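You operate a simulated robot arm through the tools that you are given. There is no shell and no other tool. Be economical: measure what you need, move in short steps, check, and stop when the job is done.

Carry out the task below with a simulated robot arm. There is one attempt and no reset: what you move stays moved.

TASK
Put things in order on the top of the dark chest. At the end: the purple sachet stands where the jar stood; the jar stands where the orange soft brush stood; the teal lint brush stands where the purple sachet stood; the orange soft brush stands where the beige wooden block stood; the beige wooden block from the top of the dark chest stands on top of the red-clipped print; whatever was shut is shut again. Leave all else as you found it, and nothing knocked over.
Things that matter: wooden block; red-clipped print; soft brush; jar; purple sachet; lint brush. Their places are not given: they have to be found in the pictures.

It is judged by the outcome, as a careful person would: the job done as asked, and still so three seconds after it is handed in. It fails if anything else is knocked over, pushed out of place, dropped, spilled or broken.

THE ROBOT
A 7-joint arm with a two-finger parallel gripper, fixed in place. Base frame: the origin is at the foot of the arm, x ahead of it, y to its left, z up; the work surface is at about z = 0. Lengths are in m, angles in degrees, forces in N, time in s.
With the tool pointing down near the work surface it reaches from about 0.22 to 0.58 m from the base axis. Its first joint turns from -66.0 to 66.0 degrees. Payload 2.5 kg.
Tool frame: the origin (TCP) lies between the finger pads and is the grasp point; the fingertips stand 0.023 m ahead of it; z points along the fingers, y is the line along which they close. The gripper opens to 0.094 m. The fingers are 0.038 m wide and 0.01 m thick; the gripper's body (0.054 by 0.096 m) begins 0.039 m behind the TCP.
Orientation is told as [roll, pitch, yaw] about the base's x, y, z axes, in that order, counted from this pose: with the fingers straight down and closing along the base's y, the tool's x points along the base's -x, its y along +y and its z along -z.

THE INTERFACE
- The arm moves only by the tool servo_tool. Its argument "steps" is a list of rows, each a list of 3 entries, a list of its own where there are three numbers: the shift along the base's x, y, z in m, then the turn, a rotation vector about the base's x, y, z in degrees, then the closure, from 0 (fully open) to 1 (shut). In form: [[[dx, dy, dz], [ax, ay, az], hand], ...]. A call has 1 to 12 rows; each row is the pose to reach, as a shift and turn from the pose commanded when the call began. A row lasts 0.2 s, in which the tool goes at most 0.05 m and 8.6 degrees; a call with a longer step from one row to the next is refused whole, and so is a gripper value outside its range. A pose out of reach is approached as far as the arm can. The call stops where the force on the tool passes 40 N (or 10 N more than at its start, if that is more) or the arm is blocked; 0.2 s more then pass. The fingers move at their own pace (about 0.108 m/s each) and stop on an object; they squeeze with about 31 N. The grip force told is the motor's: it shows also when the fingers shut on nothing. Time passes only in rows, and 0.2 s behind the last, so rows that repeat a pose let the fingers close. It gives the time, the measured TCP pose, the force on the tool (base axes), the opening and the grip force at its end, in the units of the frame above (readings bear some noise).
- Cameras (640 x 400 px; columns grow to the right, rows downward): "scene" is fixed at [0.1103, -0.3915, 0.5227]; the picture's right is [0.92, -0.38, 0.00], its down [-0.23, -0.54, -0.81] and it looks along [0.31, 0.75, -0.59] (base axes); focal length 314 px, centre (320, 200). "wrist" rides on the gripper at [-0.039, 0, -0.044] in the tool frame; the picture's right is [0.00, -1.00, 0.00], its down [0.97, 0.00, -0.24] and it looks along [0.24, 0.00, 0.97] (tool axes); focal length 218 px, centre (320, 200).
- get_image(camera): a new picture of that camera. No time passes.
- point_at(camera, pixels): there is no depth. For up to 12 entries [column, row, z] of the newest picture of that camera ("zoom" is the newest enlarged one), the place [x, y] in the base frame at which the ray of that pixel passes the height z, good to about 0.002 m, but the place of the scene camera against the robot may be out by one fixed shift of up to 0.025 m in any direction. No time passes.
- close_up(camera, box): a new picture of the part [left, top, right, bottom] of that camera's present view, enlarged. No time passes.
- hand_in(): hands the job in; it is judged then, once.

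Work in short steps. Measure before you move; look again where a grasp or a placing could have gone wrong, and mend it. You have 80 turns and 34 pictures in all, those below and enlarged ones among them. Open the gripper and draw the arm clear of the work before you hand the job in, unless the task says otherwise; then end with one line.

The tools are called after "Emit:" as name(argument=value, ...) on one line, values as JSON. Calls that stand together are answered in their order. servo_tool: Moves the arm, as the interface text tells. Its arguments: {"type":"object","properties":{"steps":{"type":"array"}},"required":["steps"]} The other tools are called the same way: get_image (camera) takes a picture; point_at (camera, pixels) gives the place at which the rays of pixels pass given heights; close_up (camera, box) takes an enlarged picture of a part of a camera's view; hand_in () hands the job in.

At the start:

```text
time: 0.0
ee_pos: [0.4164, -0.0067, 0.3384]
orientation: [-0.1, 0.0, 0.0]
wrist_force: [0.0, -0.2, 0.0]
width: 0.0938
gripper_force: 0.0
```

scene: 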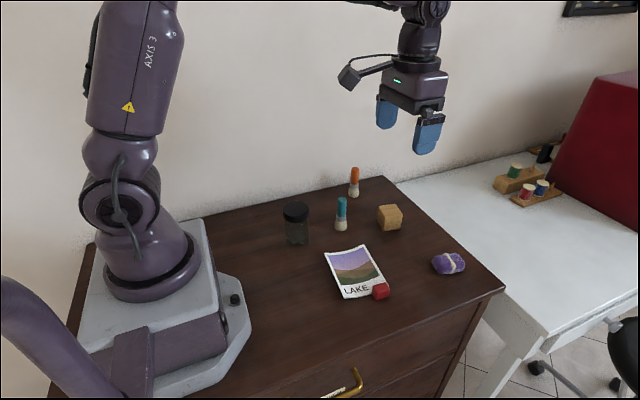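
wrist: 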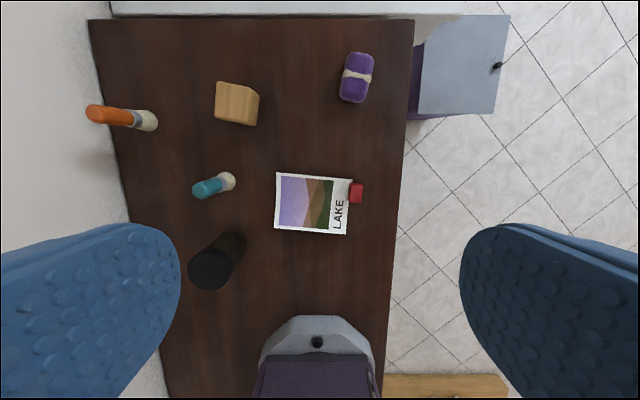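

The wrist picture shows all six things. I measure their bases on the chest top first, and take enlarged views.

Emit:
point_at(camera="wrist", pixels=[[150, 121, 0], [230, 181, 0], [232, 245, 0], [237, 112, 0], [357, 78, 0.015], [277, 173, 0], [351, 179, 0], [347, 235, 0], [274, 229, 0], [357, 193, 0.01], [210, 268, 0.07]])

Emit:
point_at(camera="scene", pixels=[[354, 196, 0], [341, 229, 0], [298, 242, 0], [390, 228, 0], [448, 264, 0.015], [325, 251, 0], [366, 245, 0], [387, 291, 0], [344, 299, 0], [296, 208, 0.07]])

Emit:
close_up(camera="wrist", box=[80, 40, 400, 300])

Emit:
close_up(camera="scene", box=[260, 150, 500, 310])

```text
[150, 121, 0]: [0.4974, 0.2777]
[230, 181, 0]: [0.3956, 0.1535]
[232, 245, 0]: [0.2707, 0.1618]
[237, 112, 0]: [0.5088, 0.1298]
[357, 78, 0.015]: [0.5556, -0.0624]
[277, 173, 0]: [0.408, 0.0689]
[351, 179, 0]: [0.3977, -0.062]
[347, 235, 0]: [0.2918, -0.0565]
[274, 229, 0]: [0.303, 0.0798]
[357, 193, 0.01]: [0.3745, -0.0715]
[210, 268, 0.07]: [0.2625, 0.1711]
```

```text
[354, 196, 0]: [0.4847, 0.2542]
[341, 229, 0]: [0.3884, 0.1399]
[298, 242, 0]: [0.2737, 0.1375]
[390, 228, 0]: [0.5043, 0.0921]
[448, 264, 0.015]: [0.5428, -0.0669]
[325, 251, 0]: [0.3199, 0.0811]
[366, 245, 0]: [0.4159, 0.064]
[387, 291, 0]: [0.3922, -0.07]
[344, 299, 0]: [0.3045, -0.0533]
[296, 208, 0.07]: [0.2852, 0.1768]
```

```text
1.54 times, centred on (240, 170) of wrist
```

zoom: 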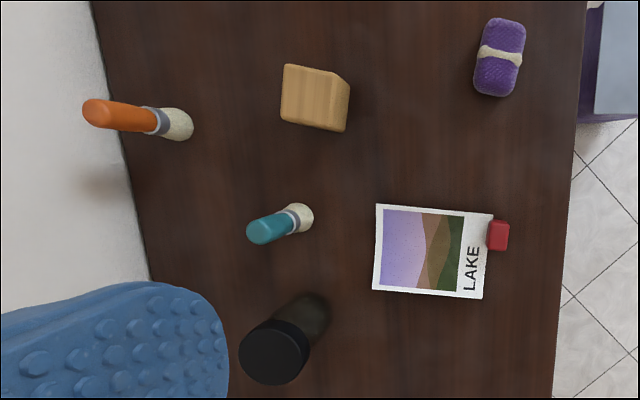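

```text
2.50 times, centred on (380, 230) of scene
```

zoom: 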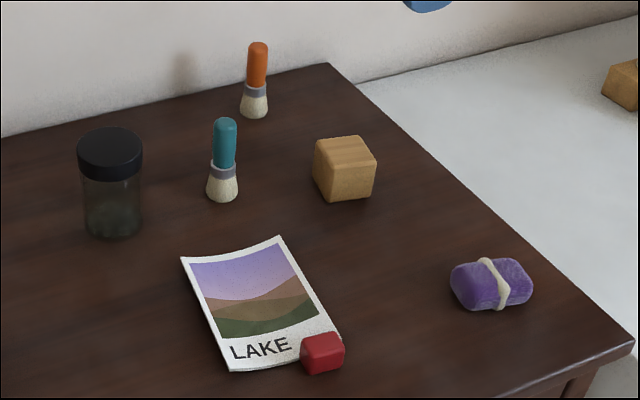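

I move above the block to measure it close up.

Emit:
servo_tool(steps=[[[0.02, 0.029, -0.03], [0, 0, 0], 0], [[0.04, 0.058, -0.06], [0, 0, 0], 0], [[0.06, 0.087, -0.09], [0, 0, 0], 0], [[0.084, 0.117, -0.118], [0, 0, 0], 0], [[0.084, 0.117, -0.118], [0, 0, 0], 0]])

Emit:
get_image(camera="wrist")

```text
time: 1.2
ee_pos: [0.5035, 0.1116, 0.2178]
orientation: [-0.1, 0.0, 0.1]
wrist_force: [-0.3, 0.3, 0.3]
width: 0.094
gripper_force: 0.1
```

```text
29 pictures are left
```

wrist: 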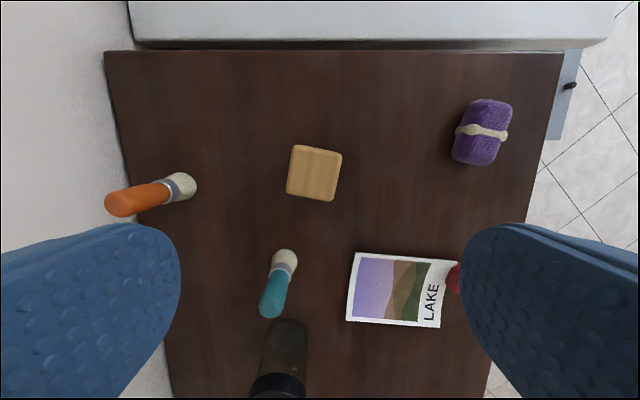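

The block top has corners near (293,145), (343,153), (334,201), (287,193). I measure everything seen here, with several heights.

Emit:
point_at(camera="wrist", pixels=[[293, 145, 0.045], [343, 153, 0.045], [334, 201, 0.045], [287, 193, 0.045], [190, 186, 0], [290, 255, 0], [353, 252, 0], [458, 263, 0], [440, 327, 0], [347, 320, 0], [482, 132, 0.02], [122, 180, 0]])

Emit:
close_up(camera="wrist", box=[160, 90, 480, 290])

```text
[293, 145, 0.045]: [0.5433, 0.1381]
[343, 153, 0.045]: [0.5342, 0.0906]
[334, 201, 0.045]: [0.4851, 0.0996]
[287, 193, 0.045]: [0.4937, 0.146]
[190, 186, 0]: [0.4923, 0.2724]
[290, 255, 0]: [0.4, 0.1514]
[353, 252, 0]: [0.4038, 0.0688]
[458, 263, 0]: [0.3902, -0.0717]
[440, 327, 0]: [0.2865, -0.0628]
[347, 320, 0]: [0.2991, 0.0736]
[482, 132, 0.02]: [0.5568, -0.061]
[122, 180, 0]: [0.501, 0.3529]
```

```text
2.00 times, centred on (320, 190) of wrist
```

zoom: 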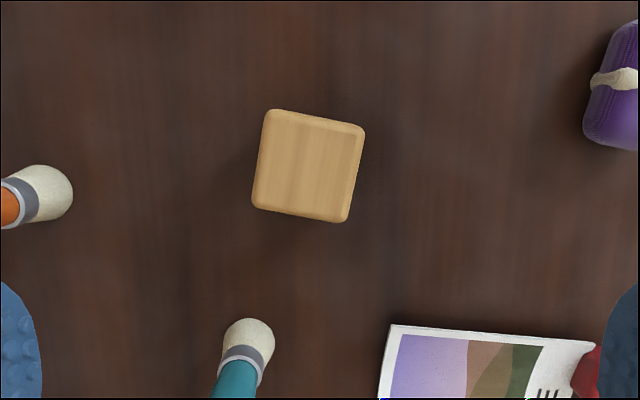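

Block centre is about (0.514, 0.119), turned about -8.5°. I go down over it, still open.

Emit:
servo_tool(steps=[[[0.0115, 0.0075, -0.04], [0, 0, -8.5], 0], [[0.0115, 0.0075, -0.08], [0, 0, -8.5], 0], [[0.0115, 0.0075, -0.12], [0, 0, -8.5], 0], [[0.0115, 0.0075, -0.155], [0, 0, -8.5], 0], [[0.0115, 0.0075, -0.175], [0, 0, -8.5], 0], [[0.0115, 0.0075, -0.187], [0, 0, -8.5], 0], [[0.0115, 0.0075, -0.187], [0, 0, -8.5], 0]])

Emit:
get_image(camera="wrist")

```text
time: 2.8
ee_pos: [0.5111, 0.1189, 0.0333]
orientation: [0.1, 0.0, -8.5]
wrist_force: [0.6, 0.0, -0.7]
width: 0.0942
gripper_force: 0.0
```

```text
27 pictures are left
```

wrist: 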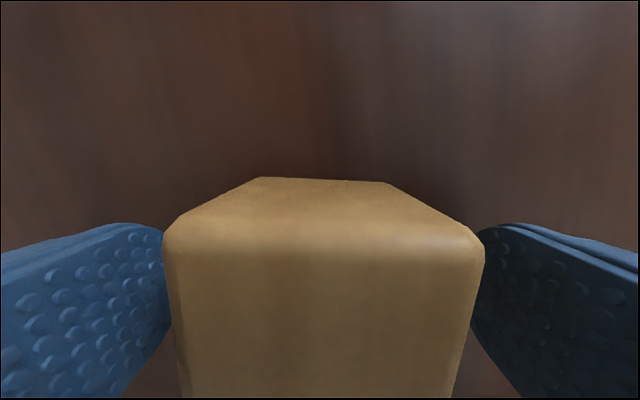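

The block sits centred between the fingers. I close and lift.

Emit:
servo_tool(steps=[[[0, 0, 0], [0, 0, 0], 1], [[0, 0, 0], [0, 0, 0], 1], [[0, 0, 0], [0, 0, 0], 1], [[0, 0, 0.03], [0, 0, 0], 1], [[0, 0, 0.06], [0, 0, 0], 1], [[0, 0, 0.09], [0, 0, 0], 1], [[0, 0, 0.09], [0, 0, 0], 1]])

```text
time: 4.4
ee_pos: [0.5124, 0.1179, 0.1252]
orientation: [0.1, 0.0, -8.7]
wrist_force: [0.1, -0.8, -0.4]
width: 0.0495
gripper_force: 30.9
```

Block held. I carry it over the print's middle and stop about 2 cm above.

Emit:
servo_tool(steps=[[[-0.035, -0.022, 0], [0, 0, 1], 1], [[-0.07, -0.045, 0], [0, 0, 2], 1], [[-0.105, -0.07, 0], [0, 0, 3], 1], [[-0.14, -0.09, 0], [0, 0, 4], 1], [[-0.166, -0.11, 0], [0, 0, 5], 1], [[-0.166, -0.11, -0.035], [0, 0, 5], 1], [[-0.166, -0.11, -0.07], [0, 0, 5], 1], [[-0.166, -0.11, -0.07], [0, 0, 5], 1]])

Emit:
close_up(camera="scene", box=[260, 160, 500, 310])

Emit:
get_image(camera="wrist")

```text
time: 6.2
ee_pos: [0.3461, 0.0041, 0.0524]
orientation: [0.0, -0.1, -3.4]
wrist_force: [0.3, -0.3, -0.9]
width: 0.0497
gripper_force: 31.0
```

```text
2.67 times, centred on (380, 235) of scene
```

zoom: 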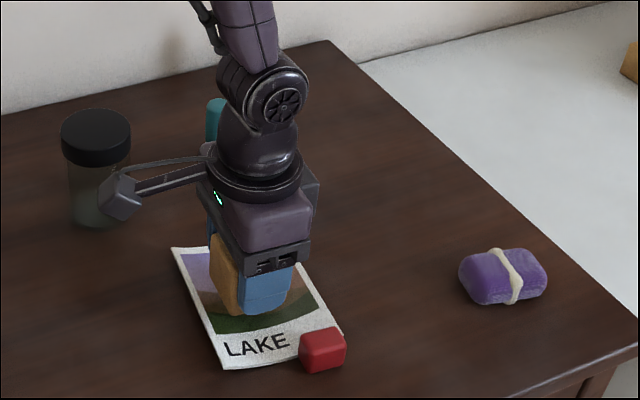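

```text
25 pictures are left
```

wrist: 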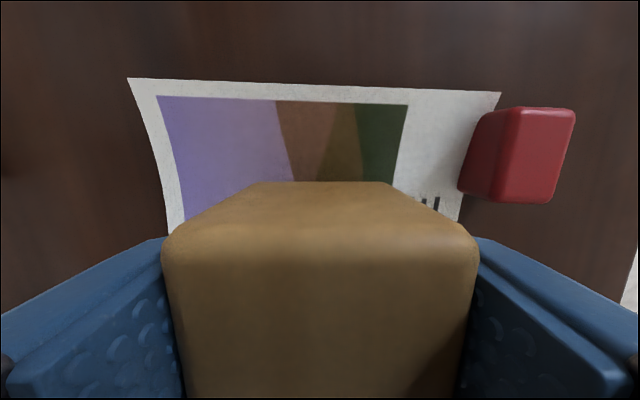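

Block hangs over the print, clear of the clip at (520,155). I lower it gently.

Emit:
servo_tool(steps=[[[0, 0.002, -0.008], [0, 0, 0], 1], [[0, 0.002, -0.013], [0, 0, 0], 1], [[0, 0.002, -0.015], [0, 0, 0], 1], [[0, 0.002, -0.0165], [0, 0, 0], 1], [[0, 0.002, -0.0165], [0, 0, 0], 1]])

```text
time: 7.4
ee_pos: [0.345, 0.0089, 0.0378]
orientation: [0.1, 0.0, -3.5]
wrist_force: [-3.2, -1.5, 7.7]
width: 0.0496
gripper_force: 31.2
```

Contact with about 8 N, so it rests on the print. I open partly and rise.

Emit:
servo_tool(steps=[[[0, 0, 0.0], [0, 0, 0], 0.35], [[0, 0, 0.0], [0, 0, 0], 0.3], [[0, 0, 0.02], [0, 0, 0], 0.3], [[0, 0, 0.05], [0, 0, 0], 0.3], [[0, 0, 0.09], [0, 0, 0], 0.3], [[0, 0, 0.13], [0, 0, 0], 0], [[0.03, 0.03, 0.16], [0, 0, 3], 0], [[0.06, 0.06, 0.17], [0, 0, 3], 0], [[0.08, 0.1, 0.18], [0, 0, 3.5], 0], [[0.08, 0.135, 0.18], [0, 0, 3.5], 0], [[0.08, 0.135, 0.18], [0, 0, 3.5], 0]])

Emit:
get_image(camera="scene")

Emit:
get_image(camera="wrist")

```text
refused: row 7 steps farther than a row can; nothing moved
```

```text
24 pictures are left
```

scene: 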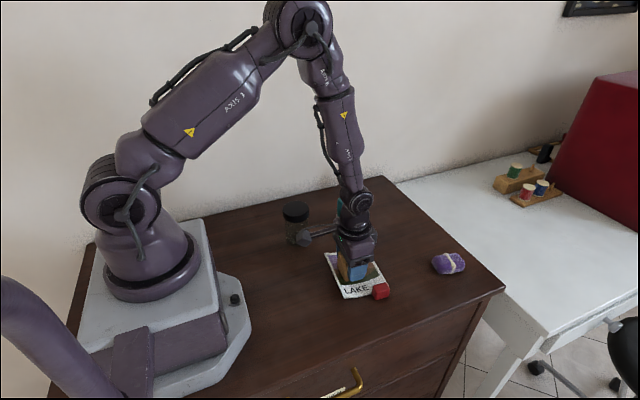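

```text
23 pictures are left
```

wrist: 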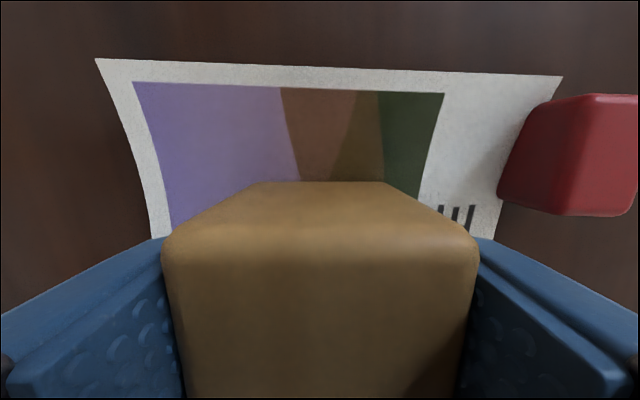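

The row spacing was too large; I repeat it with shorter rows.

Emit:
servo_tool(steps=[[[0, 0, 0.0], [0, 0, 0], 0.35], [[0, 0, 0.0], [0, 0, 0], 0.3], [[0, 0, 0.02], [0, 0, 0], 0.3], [[0, 0, 0.05], [0, 0, 0], 0.3], [[0, 0, 0.09], [0, 0, 0], 0.3], [[0, 0, 0.13], [0, 0, 0], 0], [[0.02, 0.02, 0.16], [0, 0, 3], 0], [[0.045, 0.05, 0.175], [0, 0, 3], 0], [[0.065, 0.09, 0.18], [0, 0, 3.5], 0], [[0.08, 0.13, 0.18], [0, 0, 3.5], 0], [[0.08, 0.135, 0.18], [0, 0, 3.5], 0]])

Emit:
get_image(camera="wrist")

Emit:
close_up(camera="scene", box=[260, 150, 500, 310])

```text
time: 9.8
ee_pos: [0.4271, 0.1439, 0.2172]
orientation: [0.0, 0.0, 0.0]
wrist_force: [0.1, -0.5, 0.1]
width: 0.0942
gripper_force: 0.1
```

```text
22 pictures are left
```

wrist: 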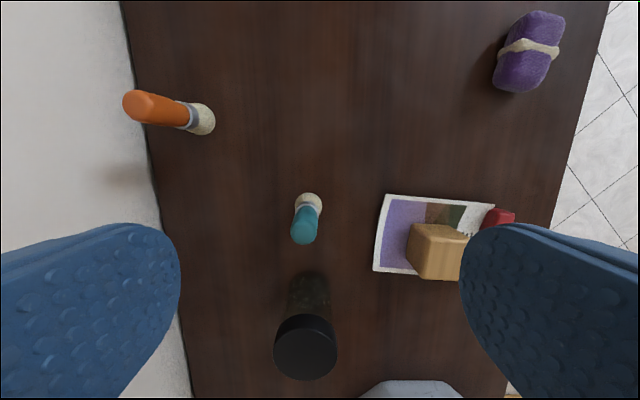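

```text
2.50 times, centred on (380, 230) of scene
```

zoom: 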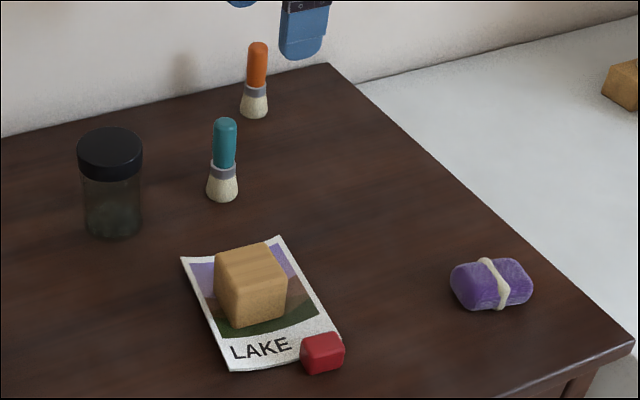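

The block stands on the print and nothing else moved. Now I measure brush and jar bases and tops at several heights.

Emit:
point_at(camera="wrist", pixels=[[202, 119, 0.005], [142, 107, 0.08], [142, 107, 0.09], [142, 107, 0.1], [310, 203, 0.005], [304, 228, 0.08], [304, 228, 0.09], [308, 285, 0], [305, 347, 0.07], [305, 347, 0.08], [305, 347, 0.09], [150, 170, 0]])

Emit:
close_up(camera="wrist", box=[100, 80, 340, 230])

```text
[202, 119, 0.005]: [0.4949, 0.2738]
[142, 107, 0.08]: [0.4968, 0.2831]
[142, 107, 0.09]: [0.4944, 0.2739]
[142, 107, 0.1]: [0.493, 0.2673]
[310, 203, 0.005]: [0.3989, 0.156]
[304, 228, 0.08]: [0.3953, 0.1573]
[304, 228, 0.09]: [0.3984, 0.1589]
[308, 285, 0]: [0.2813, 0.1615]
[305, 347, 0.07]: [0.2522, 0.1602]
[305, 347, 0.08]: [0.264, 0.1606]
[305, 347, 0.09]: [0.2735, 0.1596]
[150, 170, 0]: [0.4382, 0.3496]
```

```text
2.67 times, centred on (220, 155) of wrist
```

zoom: 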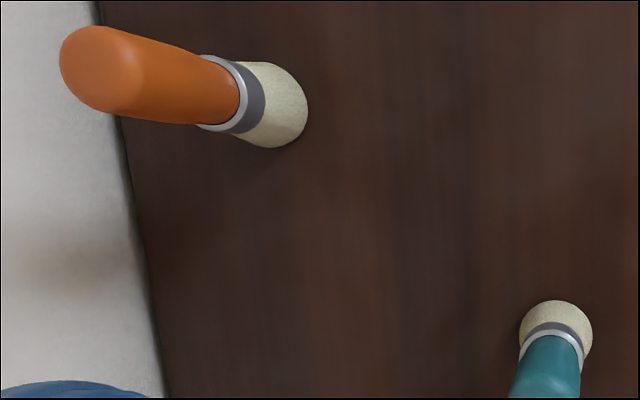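

Orange brush stands at about (0.495, 0.276), roughly 0.09 tall. I move above it and check the alignment.

Emit:
servo_tool(steps=[[[0.017, 0.033, 0], [0, 0, 0], 0], [[0.034, 0.066, 0], [0, 0, 0], 0], [[0.051, 0.1, 0], [0, 0, 0], 0], [[0.068, 0.132, 0], [0, 0, 0], 0], [[0.068, 0.132, -0.04], [0, 0, 0], 0], [[0.068, 0.132, -0.08], [0, 0, 0], 0], [[0.068, 0.132, -0.08], [0, 0, 0], 0]])

Emit:
get_image(camera="wrist")

```text
time: 11.4
ee_pos: [0.4957, 0.2774, 0.1352]
orientation: [0.0, 0.0, 0.0]
wrist_force: [-1.1, 0.0, -0.6]
width: 0.0941
gripper_force: 0.1
```

```text
19 pictures are left
```

wrist: 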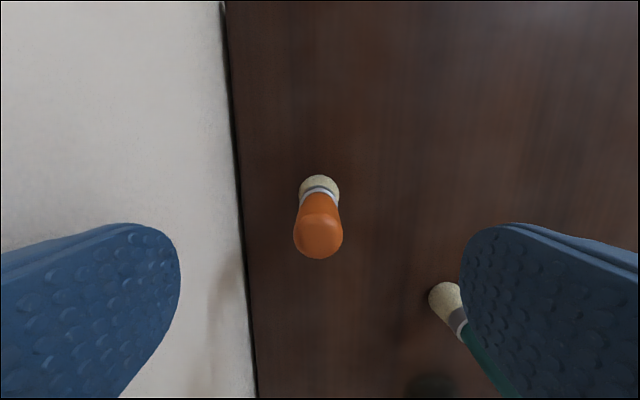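

Aligned: handle top at (318,235), wall line about 0.343. I half-close for wall clearance, lower, grip and lift.

Emit:
servo_tool(steps=[[[0, 0, 0], [0, 0, 0], 0.4], [[0, 0, -0.03], [0, 0, 0], 0.4], [[0, 0, -0.055], [0, 0, 0], 0.4], [[0, 0, -0.073], [0, 0, 0], 0.4], [[0, 0, -0.073], [0, 0, 0], 0.4], [[0, 0, -0.073], [0, 0, 0], 1], [[0, 0, -0.073], [0, 0, 0], 1], [[0, 0, -0.073], [0, 0, 0], 1]])

```text
time: 13.2
ee_pos: [0.4959, 0.2756, 0.0654]
orientation: [0.0, 0.0, 0.0]
wrist_force: [0.4, -0.4, -0.1]
width: 0.0225
gripper_force: 30.5
```

Gripped (22.5 mm). I lift and carry to the block's old place (0.513, 0.1185).

Emit:
servo_tool(steps=[[[0, 0, 0.03], [0, 0, 0], 1], [[0, 0, 0.06], [0, 0, 0], 1], [[0.004, -0.04, 0.06], [0, 0, 0], 1], [[0.009, -0.08, 0.06], [0, 0, 0], 1], [[0.013, -0.12, 0.06], [0, 0, 0], 1], [[0.0175, -0.1575, 0.06], [0, 0, 0], 1], [[0.0175, -0.1575, 0.03], [0, 0, 0], 1], [[0.0175, -0.1575, 0.01], [0, 0, 0], 1], [[0.0175, -0.1575, 0.01], [0, 0, 0], 1]])

Emit:
close_up(camera="scene", box=[300, 130, 480, 260])

```text
time: 15.2
ee_pos: [0.5118, 0.1164, 0.0741]
orientation: [-0.1, 0.1, 0.0]
wrist_force: [0.6, -0.3, -0.4]
width: 0.0223
gripper_force: 30.8
```

```text
3.08 times, centred on (390, 195) of scene
```

zoom: 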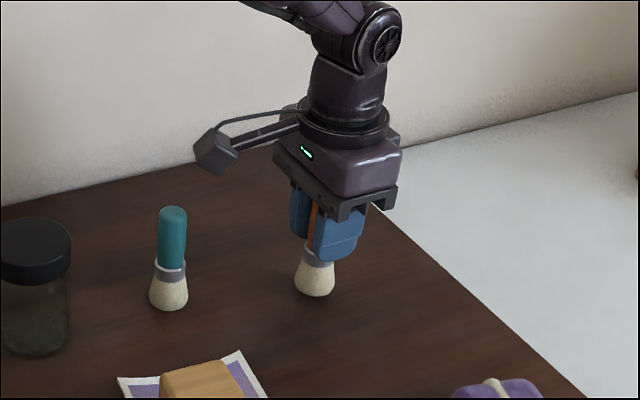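

Brush hangs upright 1 cm above the spot. I lower in 2 mm steps.

Emit:
servo_tool(steps=[[[0, 0.001, -0.005], [0, 0, 0], 1], [[0, 0.001, -0.008], [0, 0, 0], 1], [[0, 0.001, -0.0095], [0, 0, 0], 1], [[0, 0.001, -0.0105], [0, 0, 0], 1], [[0, 0.001, -0.0105], [0, 0, 0], 1]])

```text
time: 16.4
ee_pos: [0.5112, 0.1195, 0.0641]
orientation: [0.1, -0.1, 0.0]
wrist_force: [-4.6, -2.4, 12.3]
width: 0.0223
gripper_force: 31.2
```

It stands on the chest. I open, rise and move toward the jar for a view.

Emit:
servo_tool(steps=[[[0, 0, 0.0005], [0, 0, 0], 0.5], [[0, 0, 0.0005], [0, 0, 0], 0.35], [[0, 0, 0.03], [0, 0, 0], 0.35], [[0, 0, 0.07], [0, 0, 0], 0.35], [[0, 0, 0.11], [0, 0, 0], 0], [[-0.04, 0.005, 0.13], [0, 0, 0], 0], [[-0.08, 0.015, 0.14], [0, 0, 0], 0], [[-0.12, 0.025, 0.14], [0, 0, 0], 0], [[-0.16, 0.035, 0.14], [0, 0, 0], 0], [[-0.205, 0.044, 0.14], [0, 0, 0], 0], [[-0.235, 0.044, 0.14], [0, 0, 0], 0], [[-0.235, 0.044, 0.14], [0, 0, 0], 0]])

Emit:
get_image(camera="wrist")

Emit:
close_up(camera="scene", box=[260, 150, 500, 310])

```text
time: 19.0
ee_pos: [0.2725, 0.1642, 0.2063]
orientation: [0.0, 0.0, 0.0]
wrist_force: [0.2, 0.8, -0.4]
width: 0.0941
gripper_force: 0.1
```

```text
17 pictures are left
```

wrist: 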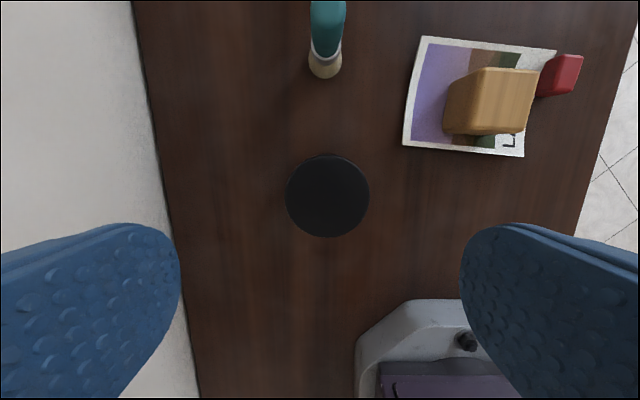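

```text
2.50 times, centred on (380, 230) of scene
```

zoom: 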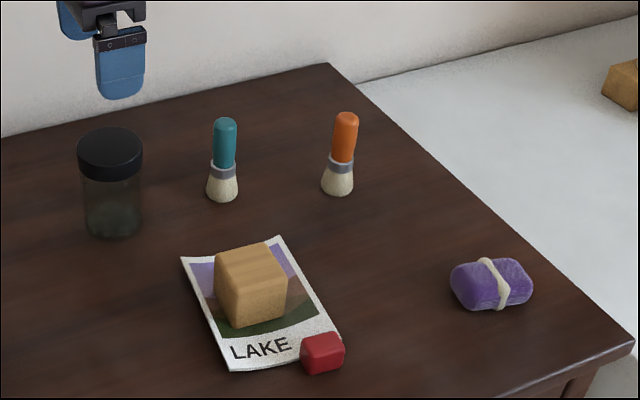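

Jar lid centre at (328,196), 83 px across. I locate it for several heights.

Emit:
point_at(camera="wrist", pixels=[[328, 196, 0.07], [328, 196, 0.08], [328, 196, 0.09], [287, 196, 0.085], [369, 196, 0.085], [165, 200, 0], [326, 66, 0.005]])

```text
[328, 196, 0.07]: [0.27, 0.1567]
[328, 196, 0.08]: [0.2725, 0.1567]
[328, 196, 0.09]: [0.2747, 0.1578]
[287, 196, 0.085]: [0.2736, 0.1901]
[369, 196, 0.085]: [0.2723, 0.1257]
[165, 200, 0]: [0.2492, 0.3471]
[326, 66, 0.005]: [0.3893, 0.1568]
```

Jar is ~0.09 tall at (0.2745, 0.158). I go down around its lid.

Emit:
servo_tool(steps=[[[0.002, -0.006, -0.04], [0, 0, 0], 0], [[0.002, -0.006, -0.08], [0, 0, 0], 0], [[0.002, -0.006, -0.105], [0, 0, 0], 0], [[0.002, -0.006, -0.125], [0, 0, 0], 0], [[0.002, -0.006, -0.138], [0, 0, 0], 0], [[0.002, -0.006, -0.138], [0, 0, 0], 0]])

Emit:
get_image(camera="wrist")

```text
time: 20.4
ee_pos: [0.2759, 0.1573, 0.0648]
orientation: [0.1, -0.1, -0.1]
wrist_force: [0.2, -0.4, -0.5]
width: 0.0941
gripper_force: 0.1
```

```text
15 pictures are left
```

wrist: 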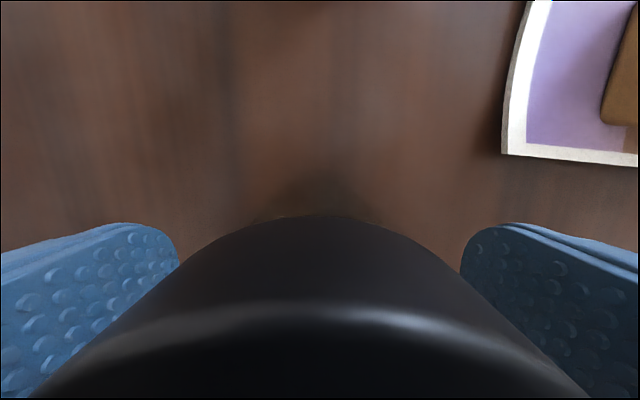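

Lid is centred between the fingers. I close and lift.

Emit:
servo_tool(steps=[[[0, 0, 0], [0, 0, 0], 1], [[0, 0, 0], [0, 0, 0], 1], [[0, 0, 0], [0, 0, 0], 1], [[0, 0, 0.03], [0, 0, 0], 1], [[0, 0, 0.065], [0, 0, 0], 1], [[0, 0, 0.1], [0, 0, 0], 1], [[0, 0, 0.1], [0, 0, 0], 1]])

Emit:
get_image(camera="scene")

```text
time: 22.0
ee_pos: [0.2785, 0.1589, 0.1662]
orientation: [-0.1, 0.0, 0.0]
wrist_force: [-0.2, 0.0, -1.6]
width: 0.0585
gripper_force: 31.0
```

```text
14 pictures are left
```

scene: 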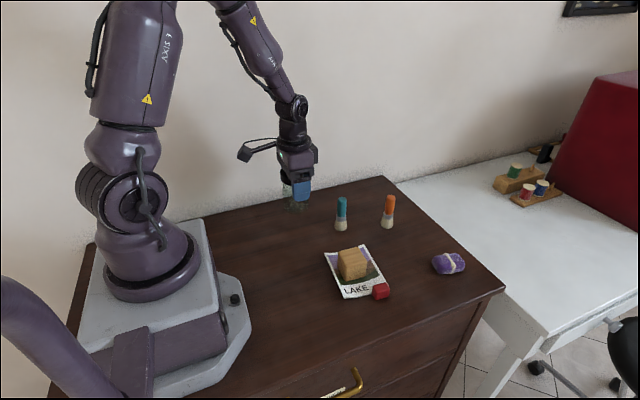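

Jar held upright. I carry it along the wall side, clear of the teal brush, to above the orange brush's old spot.

Emit:
servo_tool(steps=[[[0, 0.04, 0], [0, 0, 0], 1], [[0, 0.08, 0], [0, 0, 0], 1], [[0.01, 0.118, 0], [0, 0, 0], 1], [[0.05, 0.118, 0], [0, 0, 0], 1], [[0.09, 0.118, 0], [0, 0, 0], 1], [[0.13, 0.118, 0], [0, 0, 0], 1], [[0.17, 0.118, 0], [0, 0, 0], 1], [[0.2, 0.118, 0], [0, 0, 0], 1], [[0.22, 0.118, 0], [0, 0, 0], 1], [[0.22, 0.118, -0.04], [0, 0, 0], 1], [[0.22, 0.118, -0.08], [0, 0, 0], 1], [[0.22, 0.118, -0.08], [0, 0, 0], 1]])

Emit:
close_up(camera="scene", box=[300, 120, 480, 250])

```text
time: 24.6
ee_pos: [0.4993, 0.2743, 0.0857]
orientation: [0.1, -0.1, 0.0]
wrist_force: [0.9, 0.8, -1.7]
width: 0.0592
gripper_force: 30.7
```

```text
3.08 times, centred on (390, 185) of scene
```

zoom: 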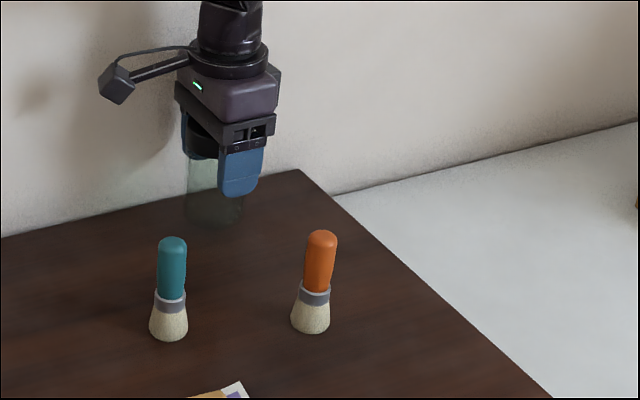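

Jar is 2 cm up over the spot. I lower until contact.

Emit:
servo_tool(steps=[[[-0.002, 0.001, -0.01], [0, 0, 0], 1], [[-0.002, 0.001, -0.015], [0, 0, 0], 1], [[-0.002, 0.001, -0.018], [0, 0, 0], 1], [[-0.002, 0.001, -0.0195], [0, 0, 0], 1], [[-0.002, 0.001, -0.0205], [0, 0, 0], 1], [[-0.002, 0.001, -0.0205], [0, 0, 0], 1]])

```text
time: 26.0
ee_pos: [0.499, 0.2769, 0.0656]
orientation: [0.0, -0.1, -0.2]
wrist_force: [-1.8, -0.7, 3.0]
width: 0.0588
gripper_force: 30.9
```

Contact. I open slightly, rise and travel toward the sachet.

Emit:
servo_tool(steps=[[[0, 0, 0], [0, 0, 0], 0.25], [[0, 0, 0], [0, 0, 0], 0.15], [[0, 0, 0.03], [0, 0, 0], 0.15], [[0, 0, 0.07], [0, 0, 0], 0.15], [[0, 0, 0.11], [0, 0, 0], 0.1], [[0, -0.02, 0.14], [0, 0, 0], 0], [[0, -0.065, 0.14], [0, 0, 0], 0], [[0, -0.11, 0.14], [0, 0, 0], 0], [[0.005, -0.155, 0.14], [0, 0, 0], 0], [[0.01, -0.2, 0.14], [0, 0, 0], 0], [[0.02, -0.245, 0.14], [0, 0, 0], 0], [[0.03, -0.29, 0.14], [0, 0, 0], 0]])

Emit:
servo_tool(steps=[[[0.02, -0.04, 0], [0, 0, 0], 0], [[0.02, -0.05, 0], [0, 0, 0], 0], [[0.02, -0.05, 0], [0, 0, 0], 0]])

Emit:
get_image(camera="wrist")

Emit:
close_up(camera="scene", box=[260, 150, 500, 310])

```text
time: 28.6
ee_pos: [0.5273, -0.015, 0.2059]
orientation: [0.0, 0.0, 0.2]
wrist_force: [0.1, 0.3, 0.3]
width: 0.0942
gripper_force: 0.1
```

```text
time: 29.4
ee_pos: [0.5484, -0.0648, 0.2063]
orientation: [0.0, 0.0, 0.0]
wrist_force: [0.7, -0.6, 0.6]
width: 0.0939
gripper_force: 0.0
```

```text
12 pictures are left
```

wrist: 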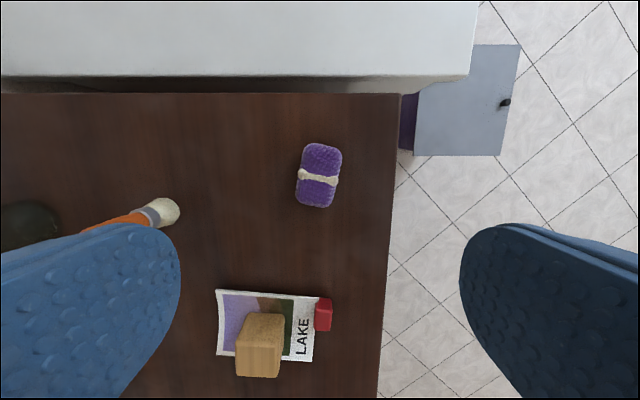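

```text
2.50 times, centred on (380, 230) of scene
```

zoom: 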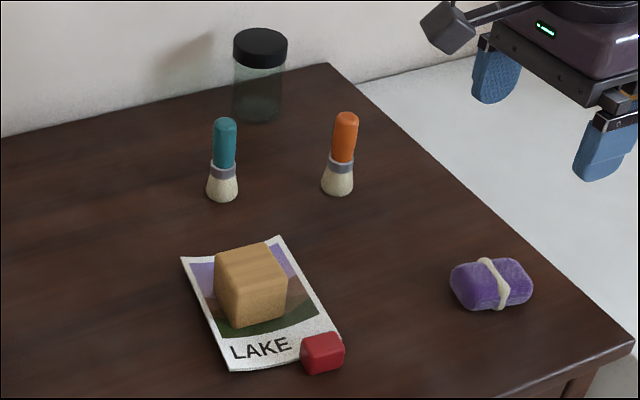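

Jar stands well. The sachet spans (323,144)–(315,207), about 38 px wide; I locate it.

Emit:
point_at(camera="wrist", pixels=[[319, 175, 0.02], [323, 144, 0.02], [315, 207, 0.02], [298, 176, 0.02], [341, 176, 0.02], [319, 175, 0.03]])

Emit:
close_up(camera="wrist", box=[260, 125, 380, 225])

```text
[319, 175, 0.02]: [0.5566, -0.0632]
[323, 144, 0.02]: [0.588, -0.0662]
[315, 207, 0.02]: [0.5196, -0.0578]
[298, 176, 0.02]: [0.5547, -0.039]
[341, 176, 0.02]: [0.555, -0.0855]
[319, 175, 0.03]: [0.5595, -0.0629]
```

```text
4.00 times, centred on (320, 175) of wrist
```

zoom: 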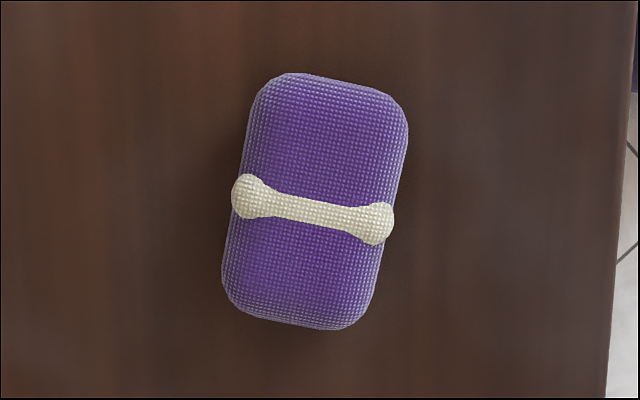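

Sachet centre (0.5567, -0.063), turned about -11°, ~0.045 wide. I go down with that turn.

Emit:
servo_tool(steps=[[[0.008, 0.001, -0.04], [0, 0, -5.5], 0], [[0.008, 0.001, -0.08], [0, 0, -11], 0], [[0.008, 0.001, -0.12], [0, 0, -11], 0], [[0.008, 0.001, -0.15], [0, 0, -11], 0], [[0.008, 0.001, -0.168], [0, 0, -11], 0], [[0.008, 0.001, -0.176], [0, 0, -11], 0], [[0.008, 0.001, -0.176], [0, 0, -11], 0]])

Emit:
get_image(camera="wrist")

```text
time: 31.0
ee_pos: [0.5554, -0.0623, 0.0292]
orientation: [0.0, 0.0, -10.9]
wrist_force: [0.3, -0.2, 0.1]
width: 0.094
gripper_force: 0.1
```

```text
9 pictures are left
```

wrist: 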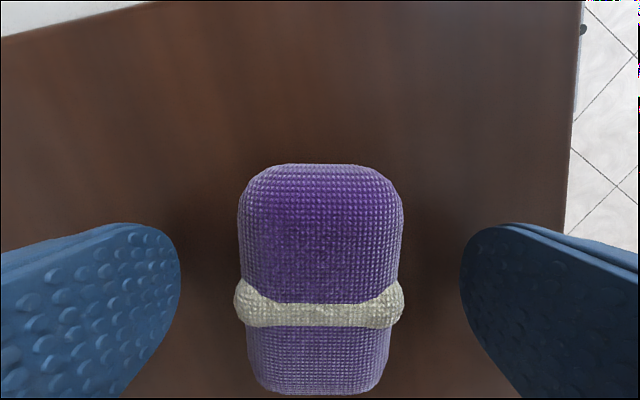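

Aligned and centred. I close and lift.

Emit:
servo_tool(steps=[[[0, 0, 0], [0, 0, 0], 1], [[0, 0, 0], [0, 0, 0], 1], [[0, 0, 0], [0, 0, 0], 1], [[0, 0, 0], [0, 0, 0], 1], [[0, 0, 0.04], [0, 0, 0], 1], [[0, 0, 0.08], [0, 0, 0], 1], [[0, 0, 0.12], [0, 0, 0], 1], [[0, 0, 0.15], [0, 0, 0], 1], [[0, 0, 0.15], [0, 0, 0], 1]])

```text
time: 33.0
ee_pos: [0.5528, -0.0627, 0.1767]
orientation: [0.0, 0.1, -11.1]
wrist_force: [-1.0, -0.3, 0.8]
width: 0.0409
gripper_force: 31.0
```

Held (41 mm). I carry it high to the jar's old place (0.2745, 0.158).

Emit:
servo_tool(steps=[[[-0.035, 0.0275, 0], [0, 0, 0], 1], [[-0.07, 0.055, 0], [0, 0, 0], 1], [[-0.105, 0.0825, 0], [0, 0, 0], 1], [[-0.14, 0.11, 0], [0, 0, 0], 1], [[-0.175, 0.1375, 0], [0, 0, 0], 1], [[-0.21, 0.165, 0], [0, 0, 0], 1], [[-0.245, 0.1925, 0], [0, 0, 0], 1], [[-0.2805, 0.2205, 0], [0, 0, 0], 1], [[-0.2805, 0.2205, -0.045], [0, 0, 0], 1], [[-0.2805, 0.2205, -0.09], [0, 0, 0], 1], [[-0.2805, 0.2205, -0.13], [0, 0, 0], 1], [[-0.2805, 0.2205, -0.13], [0, 0, 0], 1]])

Emit:
close_up(camera="scene", box=[240, 150, 480, 310])

```text
time: 35.6
ee_pos: [0.2726, 0.1565, 0.0489]
orientation: [-0.1, 0.0, -11.1]
wrist_force: [-0.3, -0.3, 0.6]
width: 0.0412
gripper_force: 31.3
```

```text
2.50 times, centred on (360, 230) of scene
```

zoom: 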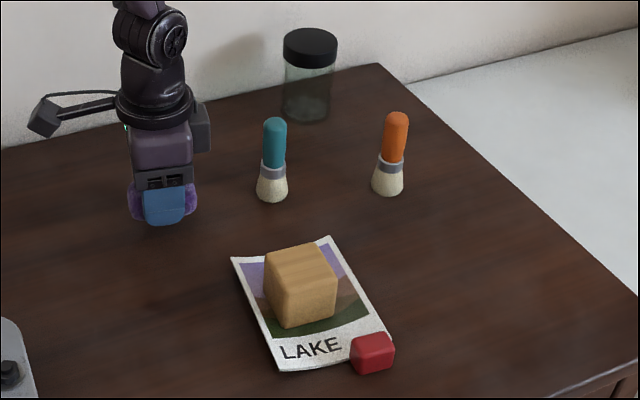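

Sachet is 2 cm above the spot. I lower in small steps.

Emit:
servo_tool(steps=[[[0.001, 0.001, -0.01], [0, 0, 0], 1], [[0.001, 0.001, -0.015], [0, 0, 0], 1], [[0.001, 0.001, -0.018], [0, 0, 0], 1], [[0.001, 0.001, -0.0195], [0, 0, 0], 1], [[0.001, 0.001, -0.0205], [0, 0, 0], 1], [[0.001, 0.001, -0.0205], [0, 0, 0], 1]])

```text
time: 37.0
ee_pos: [0.2742, 0.1608, 0.0294]
orientation: [0.0, -0.1, -11.0]
wrist_force: [0.5, 1.2, -0.7]
width: 0.0407
gripper_force: 30.8
```

No contact force yet; 1 mm more at a time.

Emit:
servo_tool(steps=[[[0, 0, -0.001], [0, 0, 0], 1], [[0, 0, -0.001], [0, 0, 0], 1]])

```text
time: 37.6
ee_pos: [0.2749, 0.1607, 0.028]
orientation: [0.0, 0.0, -11.0]
wrist_force: [-5.2, -2.7, 23.3]
width: 0.0409
gripper_force: 31.2
```

Contact. I ease off, open, rise and move above the teal brush.

Emit:
servo_tool(steps=[[[0, 0, 0.0007], [0, 0, 0], 0.5], [[0, 0, 0.0007], [0, 0, 0], 0.2], [[0, 0, 0.001], [0, 0, 0], 0.1], [[0, 0, 0.03], [0, 0, 0], 0.1], [[0, 0, 0.07], [0, 0, 0], 0], [[0, 0, 0.11], [0, 0, 0], 0], [[0.04, 0, 0.12], [0, 0, 5.5], 0], [[0.08, -0.001, 0.12], [0, 0, 11], 0], [[0.122, -0.003, 0.115], [0, 0, 11], 0], [[0.122, -0.003, 0.109], [0, 0, 11], 0], [[0.122, -0.003, 0.109], [0, 0, 11], 0]])

Emit:
get_image(camera="wrist")

```text
time: 40.0
ee_pos: [0.3976, 0.1588, 0.1356]
orientation: [0.0, 0.0, 0.1]
wrist_force: [-0.3, 0.1, 0.3]
width: 0.0941
gripper_force: 0.0
```

```text
7 pictures are left
```

wrist: 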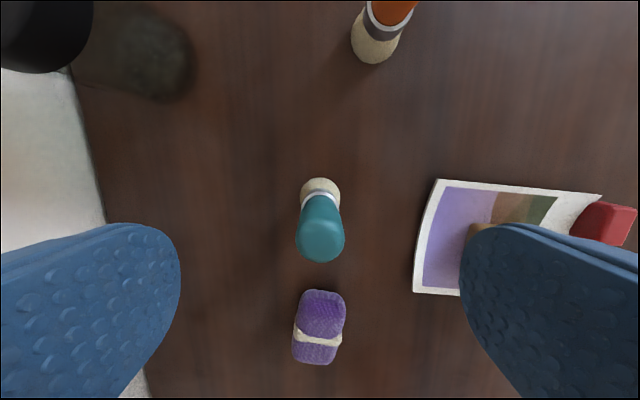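

Teal handle centred at (320,242), so 2 mm toward the base. I lower, grip.

Emit:
servo_tool(steps=[[[-0.002, 0, 0], [0, 0, 0], 0.3], [[-0.002, 0, -0.03], [0, 0, 0], 0.3], [[-0.002, 0, -0.055], [0, 0, 0], 0.4], [[-0.002, 0, -0.072], [0, 0, 0], 0.4], [[-0.002, 0, -0.072], [0, 0, 0], 0.4], [[-0.002, 0, -0.072], [0, 0, 0], 1], [[-0.002, 0, -0.072], [0, 0, 0], 1], [[-0.002, 0, -0.072], [0, 0, 0], 1]])

Emit:
point_at(camera="wrist", pixels=[[319, 328, 0.025], [137, 55, 0.0]])

```text
time: 41.8
ee_pos: [0.3954, 0.158, 0.063]
orientation: [0.0, 0.0, 0.0]
wrist_force: [-0.2, 0.0, 0.7]
width: 0.0222
gripper_force: 30.4
```

```text
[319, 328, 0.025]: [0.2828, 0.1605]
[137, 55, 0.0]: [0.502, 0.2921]
```

Gripped. I lift and carry it to the sachet's old place (0.5567, -0.063).

Emit:
servo_tool(steps=[[[0, 0, 0.04], [0, 0, 0], 1], [[0, 0, 0.08], [0, 0, 0], 1], [[0, 0, 0.11], [0, 0, 0], 1], [[0.023, -0.0365, 0.11], [0, 0, 0], 1], [[0.05, -0.073, 0.11], [0, 0, 0], 1], [[0.078, -0.11, 0.11], [0, 0, 0], 1], [[0.106, -0.147, 0.11], [0, 0, 0], 1], [[0.134, -0.184, 0.11], [0, 0, 0], 1], [[0.161, -0.221, 0.11], [0, 0, 0], 1], [[0.161, -0.221, 0.065], [0, 0, 0], 1], [[0.161, -0.221, 0.02], [0, 0, 0], 1], [[0.161, -0.221, 0.02], [0, 0, 0], 1]])

Emit:
close_up(camera="scene", box=[260, 150, 500, 310])

```text
time: 44.4
ee_pos: [0.5517, -0.0606, 0.0871]
orientation: [-0.1, 0.0, -0.1]
wrist_force: [-0.4, -0.3, -1.1]
width: 0.0225
gripper_force: 30.9
```

```text
2.50 times, centred on (380, 230) of scene
```

zoom: 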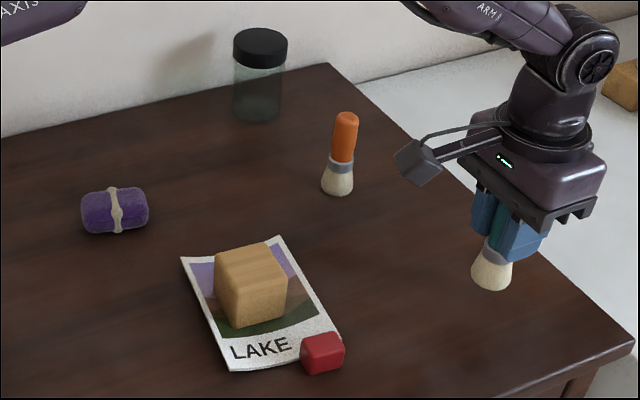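

All looks right; the brush is 2 cm up. I lower it.

Emit:
servo_tool(steps=[[[0.002, -0.001, -0.01], [0, 0, 0], 1], [[0.002, -0.001, -0.015], [0, 0, 0], 1], [[0.002, -0.001, -0.018], [0, 0, 0], 1], [[0.002, -0.001, -0.0195], [0, 0, 0], 1], [[0.002, -0.001, -0.0205], [0, 0, 0], 1], [[0.002, -0.001, -0.0205], [0, 0, 0], 1]])

```text
time: 45.8
ee_pos: [0.5572, -0.0655, 0.0649]
orientation: [0.0, -0.1, 0.0]
wrist_force: [0.5, 0.1, -1.0]
width: 0.0224
gripper_force: 31.3
```

No contact yet; down in 1 mm steps.

Emit:
servo_tool(steps=[[[0, 0, -0.001], [0, 0, 0], 1], [[0, 0, -0.001], [0, 0, 0], 1]])

```text
time: 46.4
ee_pos: [0.5578, -0.0651, 0.0637]
orientation: [0.0, 0.0, 0.0]
wrist_force: [-0.8, -0.3, 0.6]
width: 0.0224
gripper_force: 30.7
```

Emit:
servo_tool(steps=[[[0, 0, -0.001], [0, 0, 0], 1], [[0, 0, -0.001], [0, 0, 0], 1]])

```text
time: 47.0
ee_pos: [0.5584, -0.0648, 0.0623]
orientation: [0.0, -0.2, 0.0]
wrist_force: [-7.3, 1.5, 17.1]
width: 0.0224
gripper_force: 31.0
```

Contact. I ease off, open, rise, and draw back for a look.

Emit:
servo_tool(steps=[[[0, 0, 0.0006], [0, 0, 0], 0.6], [[0, 0, 0.0006], [0, 0, 0], 0.35], [[0, 0, 0.001], [0, 0, 0], 0.35], [[0, 0, 0.03], [0, 0, 0], 0.35], [[0, 0, 0.07], [0, 0, 0], 0.2], [[0, 0, 0.115], [0, 0, 0], 0], [[-0.02, 0.01, 0.155], [0, 0, 0], 0], [[-0.05, 0.025, 0.19], [0, 0, 0], 0], [[-0.085, 0.04, 0.22], [0, 0, 0], 0], [[-0.115, 0.055, 0.25], [0, 0, 0], 0], [[-0.14, 0.06, 0.275], [0, 0, 0], 0], [[-0.14, 0.06, 0.275], [0, 0, 0], 0]])

Emit:
get_image(camera="wrist")

Emit:
close_up(camera="scene", box=[260, 150, 500, 310])

```text
time: 49.6
ee_pos: [0.4196, -0.0015, 0.3383]
orientation: [0.0, 0.0, 0.1]
wrist_force: [-0.1, 0.3, -0.7]
width: 0.0939
gripper_force: 0.0
```

```text
5 pictures are left
```

wrist: 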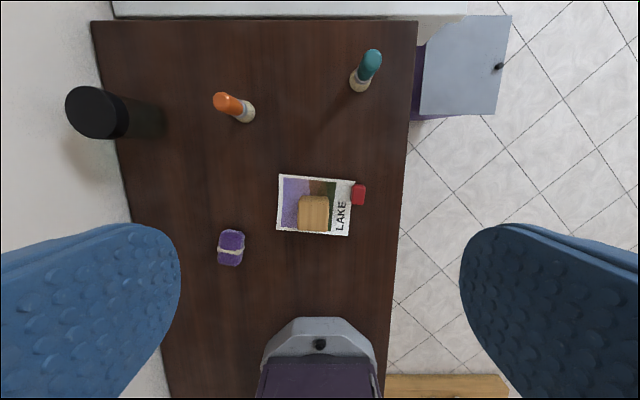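

```text
2.50 times, centred on (380, 230) of scene
```

zoom: 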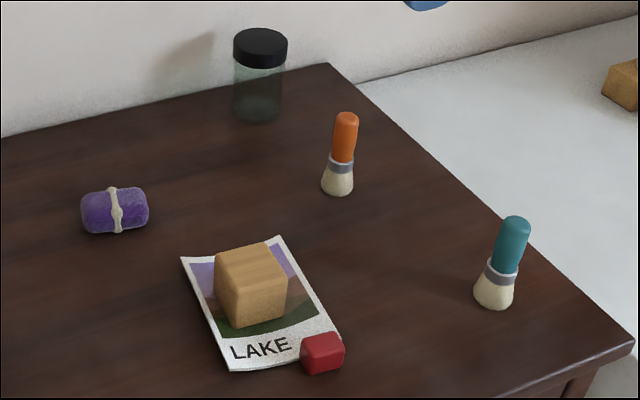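

Everything stands upright; I verify positions by numbers.

Emit:
point_at(camera="wrist", pixels=[[231, 248, 0.02], [359, 82, 0.005], [247, 113, 0.005], [98, 113, 0.09]])

```text
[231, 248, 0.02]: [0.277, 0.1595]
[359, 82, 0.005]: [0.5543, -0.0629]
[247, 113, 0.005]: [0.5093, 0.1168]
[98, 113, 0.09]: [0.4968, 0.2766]
```

All four are within a few mm of their targets, the arm is clear and the gripper is open.

Emit:
hand_in()

```text
The job is handed in.
```

The job is done and handed in: the sachet, jar, lint brush and soft brush each stand within about 5 mm of their target spots. The wooden block stands on the print. Nothing was knocked over, and nothing had to be opened.
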